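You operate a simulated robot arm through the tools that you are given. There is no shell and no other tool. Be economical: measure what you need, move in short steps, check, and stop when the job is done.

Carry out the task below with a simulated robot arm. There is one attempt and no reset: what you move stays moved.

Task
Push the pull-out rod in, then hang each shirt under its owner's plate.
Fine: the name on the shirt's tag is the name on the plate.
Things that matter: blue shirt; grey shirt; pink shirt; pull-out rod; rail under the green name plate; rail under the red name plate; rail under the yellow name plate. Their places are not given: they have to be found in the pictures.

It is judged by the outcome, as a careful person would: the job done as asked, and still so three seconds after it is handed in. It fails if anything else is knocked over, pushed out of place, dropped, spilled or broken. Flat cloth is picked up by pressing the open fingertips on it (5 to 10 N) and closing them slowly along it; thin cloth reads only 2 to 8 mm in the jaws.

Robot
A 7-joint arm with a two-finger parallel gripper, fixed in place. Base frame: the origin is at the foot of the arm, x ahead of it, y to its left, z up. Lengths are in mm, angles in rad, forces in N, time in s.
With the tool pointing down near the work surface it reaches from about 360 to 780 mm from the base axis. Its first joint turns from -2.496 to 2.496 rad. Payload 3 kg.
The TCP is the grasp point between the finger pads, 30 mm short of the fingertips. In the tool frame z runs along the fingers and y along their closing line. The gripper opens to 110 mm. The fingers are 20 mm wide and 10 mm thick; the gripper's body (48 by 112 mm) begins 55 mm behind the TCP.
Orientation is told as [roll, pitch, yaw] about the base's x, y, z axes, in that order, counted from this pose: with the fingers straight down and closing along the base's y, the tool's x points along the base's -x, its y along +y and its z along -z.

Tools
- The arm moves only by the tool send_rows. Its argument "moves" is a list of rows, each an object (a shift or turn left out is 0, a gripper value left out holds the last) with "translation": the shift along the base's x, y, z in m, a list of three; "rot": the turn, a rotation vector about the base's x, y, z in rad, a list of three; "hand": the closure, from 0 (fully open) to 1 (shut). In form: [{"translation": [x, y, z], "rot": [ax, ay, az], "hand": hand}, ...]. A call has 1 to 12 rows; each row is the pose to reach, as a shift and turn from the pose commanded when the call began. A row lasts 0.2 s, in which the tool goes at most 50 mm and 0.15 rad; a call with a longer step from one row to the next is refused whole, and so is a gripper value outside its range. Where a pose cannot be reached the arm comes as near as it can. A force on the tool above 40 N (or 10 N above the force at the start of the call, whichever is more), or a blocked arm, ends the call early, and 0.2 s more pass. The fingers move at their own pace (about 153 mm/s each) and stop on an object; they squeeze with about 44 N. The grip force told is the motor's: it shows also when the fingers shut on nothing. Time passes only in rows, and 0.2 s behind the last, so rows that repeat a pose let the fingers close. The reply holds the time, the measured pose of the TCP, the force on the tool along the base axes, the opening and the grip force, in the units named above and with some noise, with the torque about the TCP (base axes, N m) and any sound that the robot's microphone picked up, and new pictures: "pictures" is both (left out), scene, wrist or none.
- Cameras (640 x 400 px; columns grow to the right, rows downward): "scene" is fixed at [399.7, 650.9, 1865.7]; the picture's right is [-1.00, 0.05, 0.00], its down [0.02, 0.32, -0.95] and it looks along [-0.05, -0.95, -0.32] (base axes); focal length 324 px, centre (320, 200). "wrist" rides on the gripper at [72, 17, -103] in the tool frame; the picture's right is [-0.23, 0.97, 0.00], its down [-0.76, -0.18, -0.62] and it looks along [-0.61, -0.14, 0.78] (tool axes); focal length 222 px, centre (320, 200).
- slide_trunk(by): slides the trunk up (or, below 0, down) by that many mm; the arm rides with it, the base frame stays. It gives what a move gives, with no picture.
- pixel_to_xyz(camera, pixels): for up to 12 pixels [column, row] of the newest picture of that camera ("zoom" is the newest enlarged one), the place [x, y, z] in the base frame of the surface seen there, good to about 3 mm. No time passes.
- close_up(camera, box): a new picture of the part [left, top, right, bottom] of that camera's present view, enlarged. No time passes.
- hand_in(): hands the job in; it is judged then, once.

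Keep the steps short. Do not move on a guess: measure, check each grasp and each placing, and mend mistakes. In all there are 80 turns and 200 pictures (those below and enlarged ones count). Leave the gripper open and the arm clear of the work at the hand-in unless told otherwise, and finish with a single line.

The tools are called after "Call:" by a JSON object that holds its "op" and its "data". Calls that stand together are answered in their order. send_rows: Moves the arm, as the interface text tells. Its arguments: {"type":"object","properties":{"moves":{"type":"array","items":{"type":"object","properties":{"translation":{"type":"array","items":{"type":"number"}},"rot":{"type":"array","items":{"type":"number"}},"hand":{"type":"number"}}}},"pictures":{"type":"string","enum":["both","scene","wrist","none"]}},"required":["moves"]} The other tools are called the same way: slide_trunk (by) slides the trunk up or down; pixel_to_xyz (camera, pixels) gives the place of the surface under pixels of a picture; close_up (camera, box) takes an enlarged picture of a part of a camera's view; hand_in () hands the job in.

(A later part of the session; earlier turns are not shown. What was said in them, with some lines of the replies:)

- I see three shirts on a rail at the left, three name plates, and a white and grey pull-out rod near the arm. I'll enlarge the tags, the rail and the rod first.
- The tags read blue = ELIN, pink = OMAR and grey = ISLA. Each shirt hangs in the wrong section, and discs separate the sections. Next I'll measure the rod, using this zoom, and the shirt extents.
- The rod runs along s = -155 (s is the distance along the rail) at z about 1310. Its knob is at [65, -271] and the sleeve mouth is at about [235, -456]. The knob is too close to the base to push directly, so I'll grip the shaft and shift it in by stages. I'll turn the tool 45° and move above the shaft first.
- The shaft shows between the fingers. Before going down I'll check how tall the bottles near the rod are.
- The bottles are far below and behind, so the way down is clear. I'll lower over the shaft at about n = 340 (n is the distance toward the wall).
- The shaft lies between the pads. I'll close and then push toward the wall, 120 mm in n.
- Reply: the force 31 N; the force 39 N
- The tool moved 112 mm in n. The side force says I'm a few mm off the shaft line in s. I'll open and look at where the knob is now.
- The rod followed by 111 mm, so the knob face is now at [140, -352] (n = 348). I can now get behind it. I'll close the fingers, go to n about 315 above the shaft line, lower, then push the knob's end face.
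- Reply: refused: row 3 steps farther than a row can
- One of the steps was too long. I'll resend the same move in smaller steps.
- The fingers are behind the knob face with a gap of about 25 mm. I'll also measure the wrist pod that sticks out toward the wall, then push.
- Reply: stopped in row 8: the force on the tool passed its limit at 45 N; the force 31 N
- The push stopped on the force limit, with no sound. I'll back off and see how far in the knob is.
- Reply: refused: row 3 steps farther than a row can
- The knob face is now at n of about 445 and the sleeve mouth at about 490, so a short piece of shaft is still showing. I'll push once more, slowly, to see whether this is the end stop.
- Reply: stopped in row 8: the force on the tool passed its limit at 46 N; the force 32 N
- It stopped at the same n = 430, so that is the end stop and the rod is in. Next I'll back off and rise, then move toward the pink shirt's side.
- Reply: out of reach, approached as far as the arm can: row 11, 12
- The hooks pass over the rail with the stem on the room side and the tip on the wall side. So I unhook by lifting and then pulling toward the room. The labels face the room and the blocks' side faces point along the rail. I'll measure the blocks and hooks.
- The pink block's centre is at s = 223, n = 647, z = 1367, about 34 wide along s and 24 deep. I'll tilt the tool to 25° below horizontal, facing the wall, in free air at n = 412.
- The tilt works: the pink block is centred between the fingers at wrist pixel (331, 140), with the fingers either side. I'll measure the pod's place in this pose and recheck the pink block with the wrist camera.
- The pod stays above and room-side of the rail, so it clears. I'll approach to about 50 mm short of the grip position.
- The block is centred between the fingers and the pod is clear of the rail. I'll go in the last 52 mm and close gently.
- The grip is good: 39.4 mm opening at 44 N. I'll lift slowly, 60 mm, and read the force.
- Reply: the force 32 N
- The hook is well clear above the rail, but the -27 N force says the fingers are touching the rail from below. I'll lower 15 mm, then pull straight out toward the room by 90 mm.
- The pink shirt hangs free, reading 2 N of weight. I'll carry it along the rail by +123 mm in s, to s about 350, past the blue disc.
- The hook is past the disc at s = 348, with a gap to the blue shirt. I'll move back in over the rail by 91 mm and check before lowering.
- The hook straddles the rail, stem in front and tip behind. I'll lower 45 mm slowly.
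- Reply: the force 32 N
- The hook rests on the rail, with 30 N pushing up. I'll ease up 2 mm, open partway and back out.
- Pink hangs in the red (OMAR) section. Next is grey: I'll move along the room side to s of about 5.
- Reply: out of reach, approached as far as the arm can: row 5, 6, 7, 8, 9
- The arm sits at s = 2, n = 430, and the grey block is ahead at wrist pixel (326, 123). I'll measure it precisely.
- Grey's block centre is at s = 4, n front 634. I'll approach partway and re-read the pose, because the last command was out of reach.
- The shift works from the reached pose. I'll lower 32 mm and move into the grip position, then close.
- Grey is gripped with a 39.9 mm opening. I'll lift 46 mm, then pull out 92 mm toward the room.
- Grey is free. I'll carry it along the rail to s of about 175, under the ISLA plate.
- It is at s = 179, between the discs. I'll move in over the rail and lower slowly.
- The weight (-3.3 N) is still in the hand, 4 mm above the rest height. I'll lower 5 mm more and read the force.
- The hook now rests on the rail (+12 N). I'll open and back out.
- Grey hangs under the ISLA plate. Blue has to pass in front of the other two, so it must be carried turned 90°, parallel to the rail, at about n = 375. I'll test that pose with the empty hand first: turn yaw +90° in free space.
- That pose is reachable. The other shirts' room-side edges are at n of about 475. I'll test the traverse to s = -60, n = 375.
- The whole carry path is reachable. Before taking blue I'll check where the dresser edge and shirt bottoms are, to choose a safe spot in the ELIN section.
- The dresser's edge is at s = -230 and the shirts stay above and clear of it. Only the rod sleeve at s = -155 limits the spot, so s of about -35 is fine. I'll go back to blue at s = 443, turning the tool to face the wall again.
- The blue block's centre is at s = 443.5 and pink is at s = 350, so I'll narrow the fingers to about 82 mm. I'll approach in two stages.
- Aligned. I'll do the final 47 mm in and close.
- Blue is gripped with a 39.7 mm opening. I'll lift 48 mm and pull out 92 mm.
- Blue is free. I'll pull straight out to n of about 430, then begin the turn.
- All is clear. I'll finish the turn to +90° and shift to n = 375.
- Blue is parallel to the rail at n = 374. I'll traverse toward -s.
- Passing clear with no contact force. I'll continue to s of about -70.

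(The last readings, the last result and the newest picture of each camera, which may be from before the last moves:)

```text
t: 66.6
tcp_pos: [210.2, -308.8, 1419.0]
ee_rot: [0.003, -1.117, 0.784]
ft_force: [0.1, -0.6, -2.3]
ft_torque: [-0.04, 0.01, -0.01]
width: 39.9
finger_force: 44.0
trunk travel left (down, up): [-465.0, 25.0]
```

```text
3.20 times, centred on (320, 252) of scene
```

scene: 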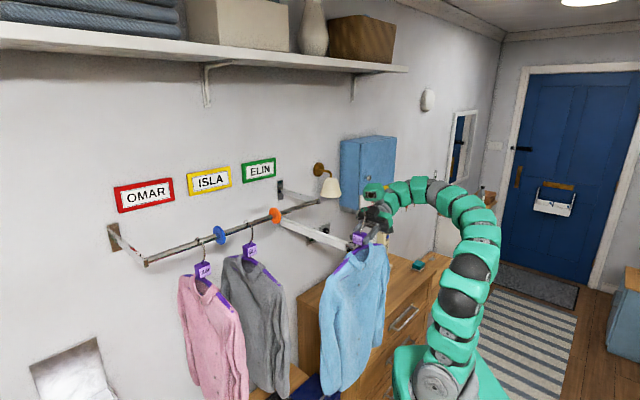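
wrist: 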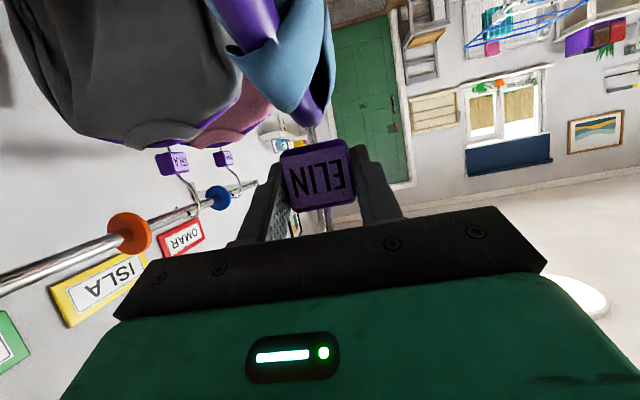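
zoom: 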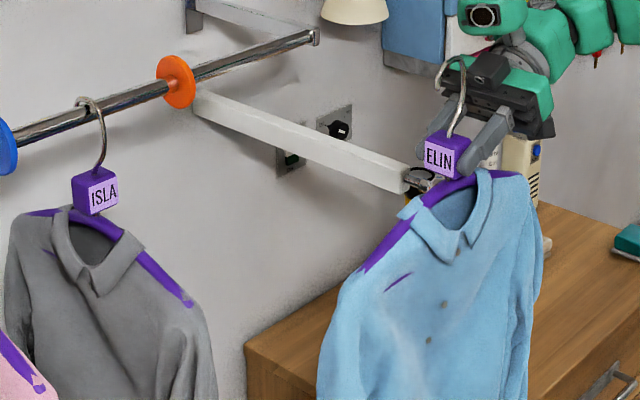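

Blue is past both shirts. I'll turn back to face the wall while easing to n = 450, s = -40, clear of the knob and grey.

Call:
{"op": "send_rows", "data": {"moves": [{"translation": [0.006, -0.005, 0], "rot": [0, 0, -0.131]}, {"translation": [0.012, -0.009, 0], "rot": [0, 0, -0.262]}, {"translation": [0.018, -0.014, 0], "rot": [0, 0, -0.393]}, {"translation": [0.024, -0.019, 0], "rot": [0, 0, -0.524]}, {"translation": [0.029, -0.023, 0], "rot": [0, 0, -0.655]}, {"translation": [0.034, -0.027, 0], "rot": [0, 0, -0.785]}, {"translation": [0.034, -0.027, 0], "rot": [0, 0, -0.785]}]}}

Call:
{"op": "close_up", "data": {"camera": "scene", "box": [220, 190, 420, 315]}}

```text
t: 68.2
tcp_pos: [244.0, -335.3, 1418.3]
ee_rot: [0.004, -1.118, -0.001]
ft_force: [-0.2, 0.7, -2.7]
ft_torque: [0.01, 0.1, 0.0]
width: 39.6
finger_force: 44.6
trunk travel left (down, up): [-465.0, 25.0]
```

scene: 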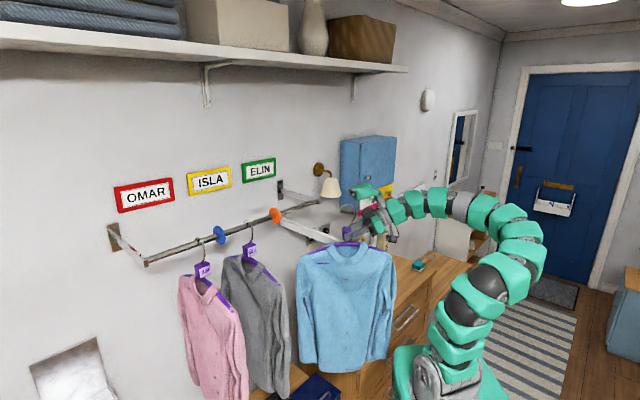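
wrist: 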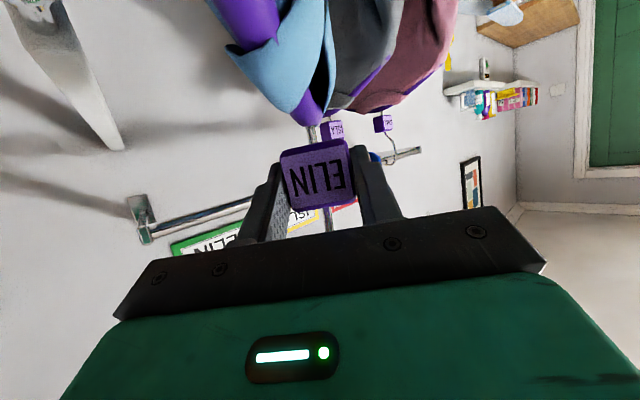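

```text
3.20 times, centred on (320, 252) of scene
```

zoom: 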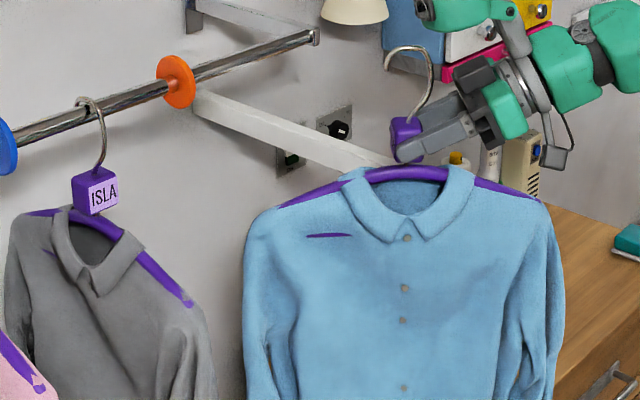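

No contact. I'll finish the turn.

Call:
{"op": "send_rows", "data": {"moves": [{"translation": [0.01, -0.002, 0], "rot": [0, 0, -0.131]}, {"translation": [0.02, -0.003, 0], "rot": [0, 0, -0.262]}, {"translation": [0.029, -0.005, 0], "rot": [0, 0, -0.393]}, {"translation": [0.037, -0.007, 0], "rot": [0, 0, -0.524]}, {"translation": [0.044, -0.01, 0], "rot": [0, 0, -0.655]}, {"translation": [0.051, -0.0135, 0], "rot": [0, 0, -0.785]}, {"translation": [0.051, -0.0135, 0], "rot": [0, 0, -0.785]}]}}

Call:
{"op": "close_up", "data": {"camera": "scene", "box": [220, 190, 420, 315]}}

```text
t: 69.8
tcp_pos: [296.4, -348.1, 1418.9]
ee_rot: [0.003, -1.118, -0.787]
ft_force: [-0.8, 0.5, -2.4]
ft_torque: [0.06, 0.06, -0.01]
width: 39.6
finger_force: 43.8
trunk travel left (down, up): [-465.0, 25.0]
```

scene: 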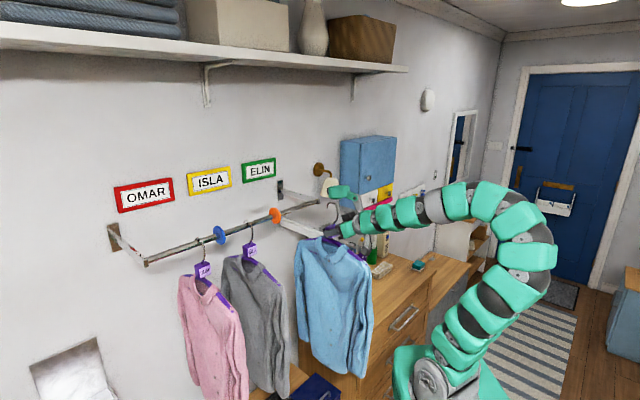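
wrist: 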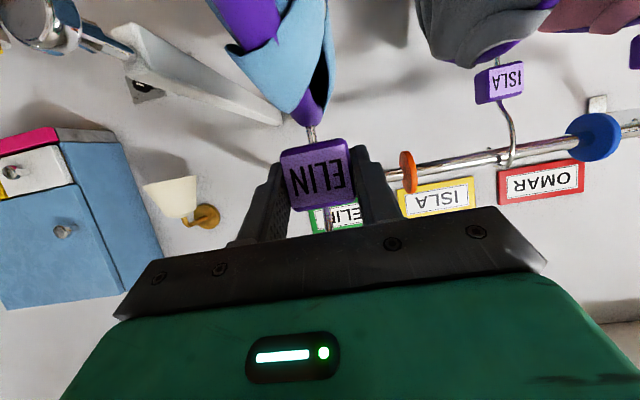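

```text
3.20 times, centred on (320, 252) of scene
```

zoom: 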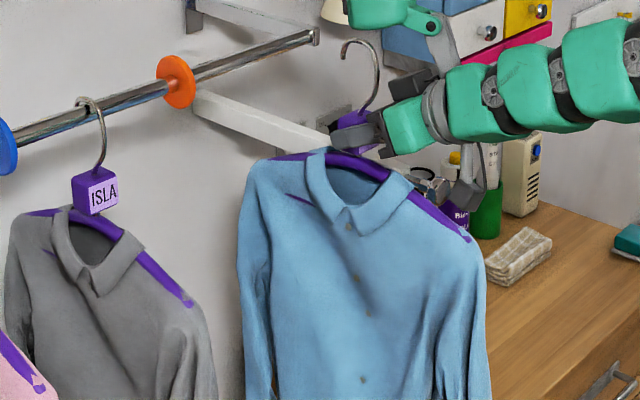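

It is at s = -37, with the hook high enough. I'll move in 180 mm toward the rail.

Call:
{"op": "send_rows", "data": {"moves": [{"translation": [0.018, -0.018, 0]}, {"translation": [0.036, -0.036, 0]}, {"translation": [0.054, -0.054, 0]}, {"translation": [0.072, -0.072, 0]}, {"translation": [0.088, -0.088, 0]}, {"translation": [0.102, -0.102, 0]}, {"translation": [0.115, -0.115, 0]}, {"translation": [0.1275, -0.1275, 0]}, {"translation": [0.1275, -0.1275, 0]}]}}

Call:
{"op": "close_up", "data": {"camera": "scene", "box": [220, 180, 380, 280]}}

```text
t: 71.8
tcp_pos: [421.5, -475.8, 1416.2]
ee_rot: [0.004, -1.113, -0.785]
ft_force: [-14.0, 17.5, -20.2]
ft_torque: [-0.31, -0.32, 0.05]
width: 39.7
finger_force: 44.3
trunk travel left (down, up): [-465.0, 25.0]
```

scene: 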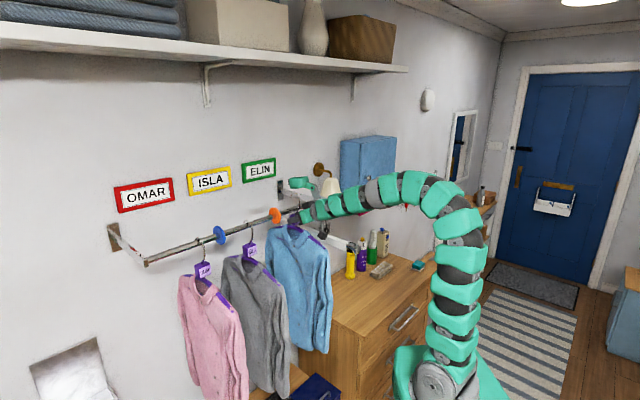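
wrist: 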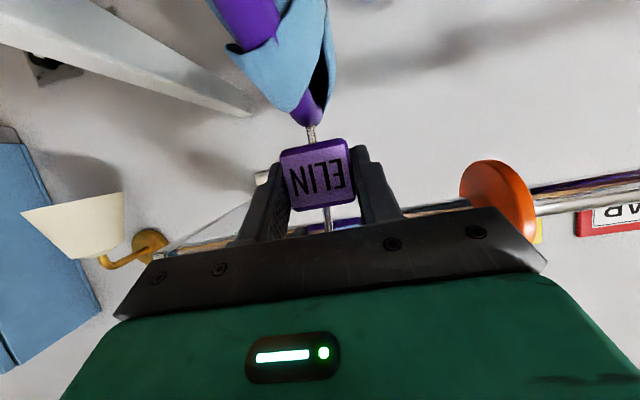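

```text
4.00 times, centred on (300, 230) of scene
```

zoom: 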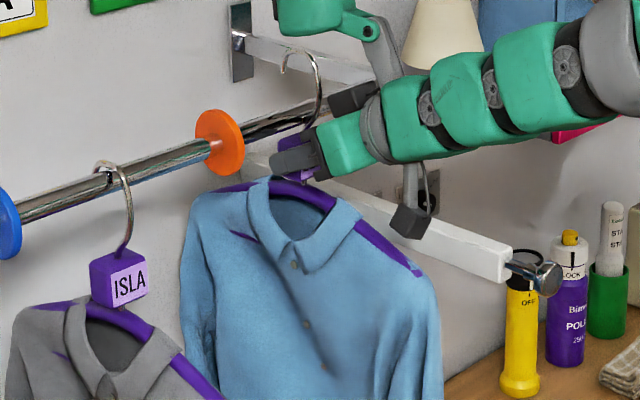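

The hook tip is over the rail, but a force of about 30 N pushes down and toward the room. The stem base or fingers are touching the underside of the rail because I'm slightly too high. I'll lower 12 mm and re-read.

Call:
{"op": "send_rows", "data": {"moves": [{"translation": [0, 0, -0.006]}, {"translation": [0, 0, -0.012]}, {"translation": [0, 0, -0.012]}], "pictures": "none"}}

Call:
{"op": "close_up", "data": {"camera": "scene", "box": [250, 180, 350, 243]}}

```text
t: 72.6
tcp_pos: [422.6, -477.7, 1407.8]
ee_rot: [0.002, -1.117, -0.785]
ft_force: [-0.1, -0.2, -3.1]
ft_torque: [0.04, 0.05, 0.0]
width: 39.6
finger_force: 44.1
trunk travel left (down, up): [-465.0, 25.0]
```

```text
6.35 times, centred on (300, 212) of scene
```

zoom: 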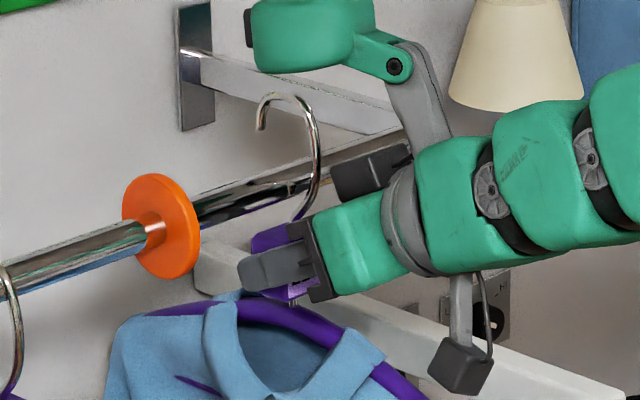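

The contact is gone, with only the weight at -3 N. I'll lower the rest of the way.

Call:
{"op": "send_rows", "data": {"moves": [{"translation": [0, 0, -0.01]}, {"translation": [0, 0, -0.02]}, {"translation": [0, 0, -0.03]}, {"translation": [0, 0, -0.036]}, {"translation": [0, 0, -0.04]}, {"translation": [0, 0, -0.04]}], "pictures": "wrist"}}

Call:
{"op": "close_up", "data": {"camera": "scene", "box": [220, 180, 380, 280]}}

```text
t: 74.0
tcp_pos: [423.2, -476.6, 1370.6]
ee_rot: [0.0, -1.118, -0.783]
ft_force: [5.0, -1.3, 15.8]
ft_torque: [-0.03, 0.31, 0.03]
width: 39.4
finger_force: 43.7
trunk travel left (down, up): [-465.0, 25.0]
```

wrist: 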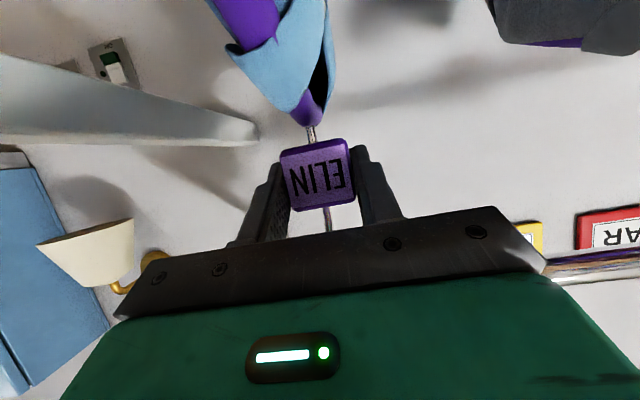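

```text
4.00 times, centred on (300, 230) of scene
```

zoom: 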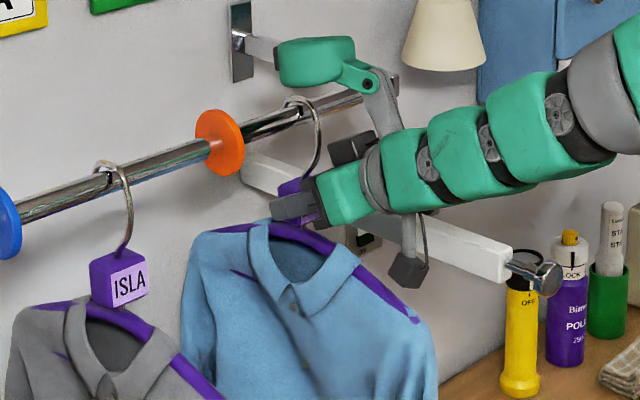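

The hook rests on the rail (+16 N). I'll ease up 1 mm, open and back out.

Call:
{"op": "send_rows", "data": {"moves": [{"translation": [0, 0, 0.001]}, {"translation": [0, 0, 0.001], "hand": 0.45}, {"translation": [0, 0, 0.001], "hand": 0.4}, {"translation": [0, 0, 0.001], "hand": 0.3}, {"translation": [-0.015, 0.015, 0.004], "hand": 0.2}, {"translation": [-0.04, 0.04, 0.01]}, {"translation": [-0.07, 0.07, 0.02]}, {"translation": [-0.1, 0.1, 0.03], "hand": 0}, {"translation": [-0.125, 0.125, 0.035], "hand": 0}]}}

Call:
{"op": "close_up", "data": {"camera": "scene", "box": [130, 180, 370, 330]}}

Call:
{"op": "close_up", "data": {"camera": "scene", "box": [250, 180, 370, 255]}}

```text
t: 76.0
tcp_pos: [295.7, -351.8, 1404.7]
ee_rot: [0.004, -1.116, -0.787]
ft_force: [-0.5, 0.0, -0.6]
ft_torque: [-0.01, -0.02, 0.01]
width: 109.9
finger_force: 0.1
trunk travel left (down, up): [-465.0, 25.0]
```

scene: 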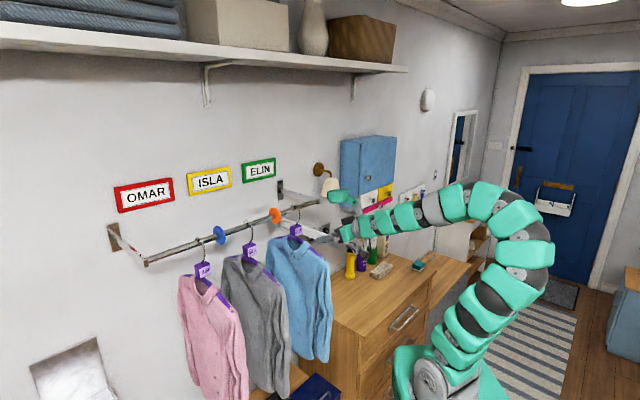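
wrist: 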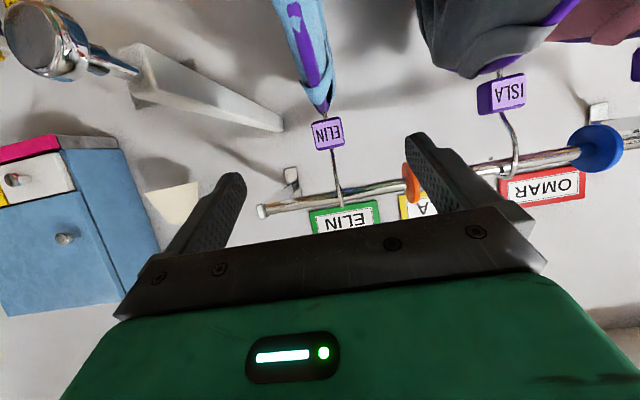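

```text
2.67 times, centred on (250, 255) of scene
```

zoom: 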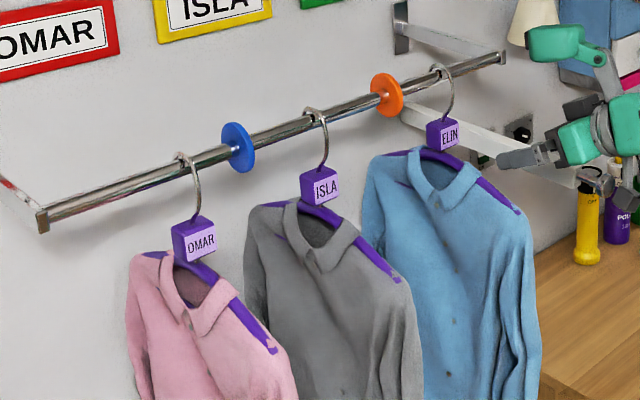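

```text
5.33 times, centred on (310, 218) of scene
```

zoom: 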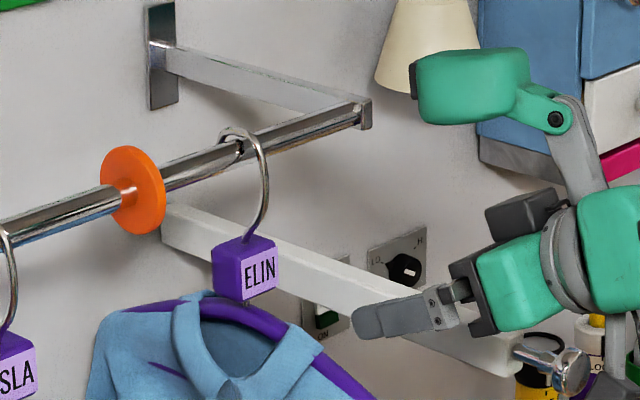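

All three shirts hang under matching plates. As a last check, I'll measure the plate edges against the hooks, the discs and the rod knob.

Call:
{"op": "pixel_to_xyz", "data": {"camera": "scene", "pixels": [[118, 200], [171, 190], [189, 184], [229, 178], [244, 173], [274, 168], [203, 240], [249, 224], [295, 211], [353, 246], [219, 235], [275, 215]]}}

```text
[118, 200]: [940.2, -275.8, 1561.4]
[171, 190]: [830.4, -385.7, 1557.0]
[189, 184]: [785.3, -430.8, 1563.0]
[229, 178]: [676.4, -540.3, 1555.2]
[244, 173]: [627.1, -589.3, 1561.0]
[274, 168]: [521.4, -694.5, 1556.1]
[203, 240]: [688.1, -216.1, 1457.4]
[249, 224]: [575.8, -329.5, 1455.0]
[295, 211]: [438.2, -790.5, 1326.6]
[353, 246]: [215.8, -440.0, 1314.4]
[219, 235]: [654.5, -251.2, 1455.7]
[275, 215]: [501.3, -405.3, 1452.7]
```

Every hook lies within its own plate's width and between the right discs, and the rod is still in. I'll move the open gripper clear, up and away.

Call:
{"op": "send_rows", "data": {"moves": [{"translation": [-0.015, 0.01, 0.02]}, {"translation": [-0.025, 0.02, 0.045]}, {"translation": [-0.035, 0.02, 0.075]}, {"translation": [-0.045, 0.02, 0.1]}, {"translation": [-0.045, 0.02, 0.1]}, {"translation": [-0.045, 0.02, 0.1]}], "pictures": "scene"}}

Call:
{"op": "close_up", "data": {"camera": "scene", "box": [130, 180, 370, 330]}}

```text
t: 77.4
tcp_pos: [253.5, -329.6, 1505.0]
ee_rot: [0.002, -1.117, -0.784]
ft_force: [0.8, -0.2, 0.0]
ft_torque: [0.04, -0.01, -0.01]
width: 110.2
finger_force: 0.0
trunk travel left (down, up): [-465.0, 25.0]
```

scene: 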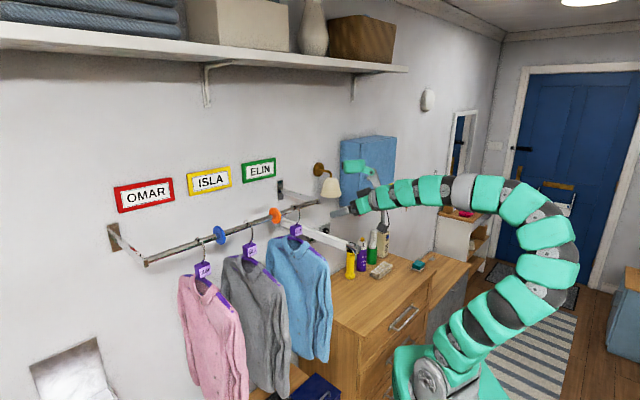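

```text
2.67 times, centred on (250, 255) of scene
```

zoom: 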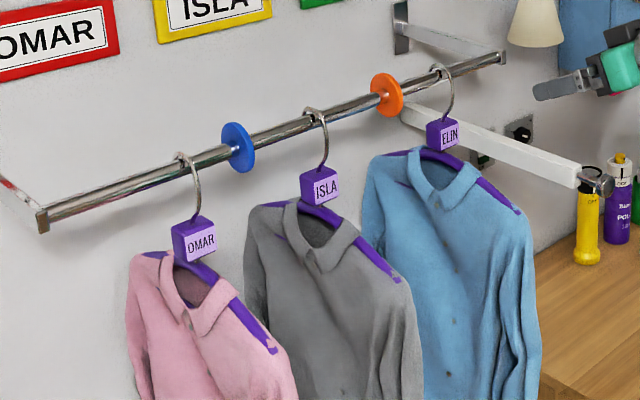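

The shirts hang still, the rod is in, the gripper is open and the arm is clear. I'm handing in.

Call:
{"op": "hand_in", "data": {}}

```text
The job is handed in.
```

The rod is pushed in to its stop, and pink hangs under OMAR (red), grey under ISLA (yellow) and blue under ELIN (green).
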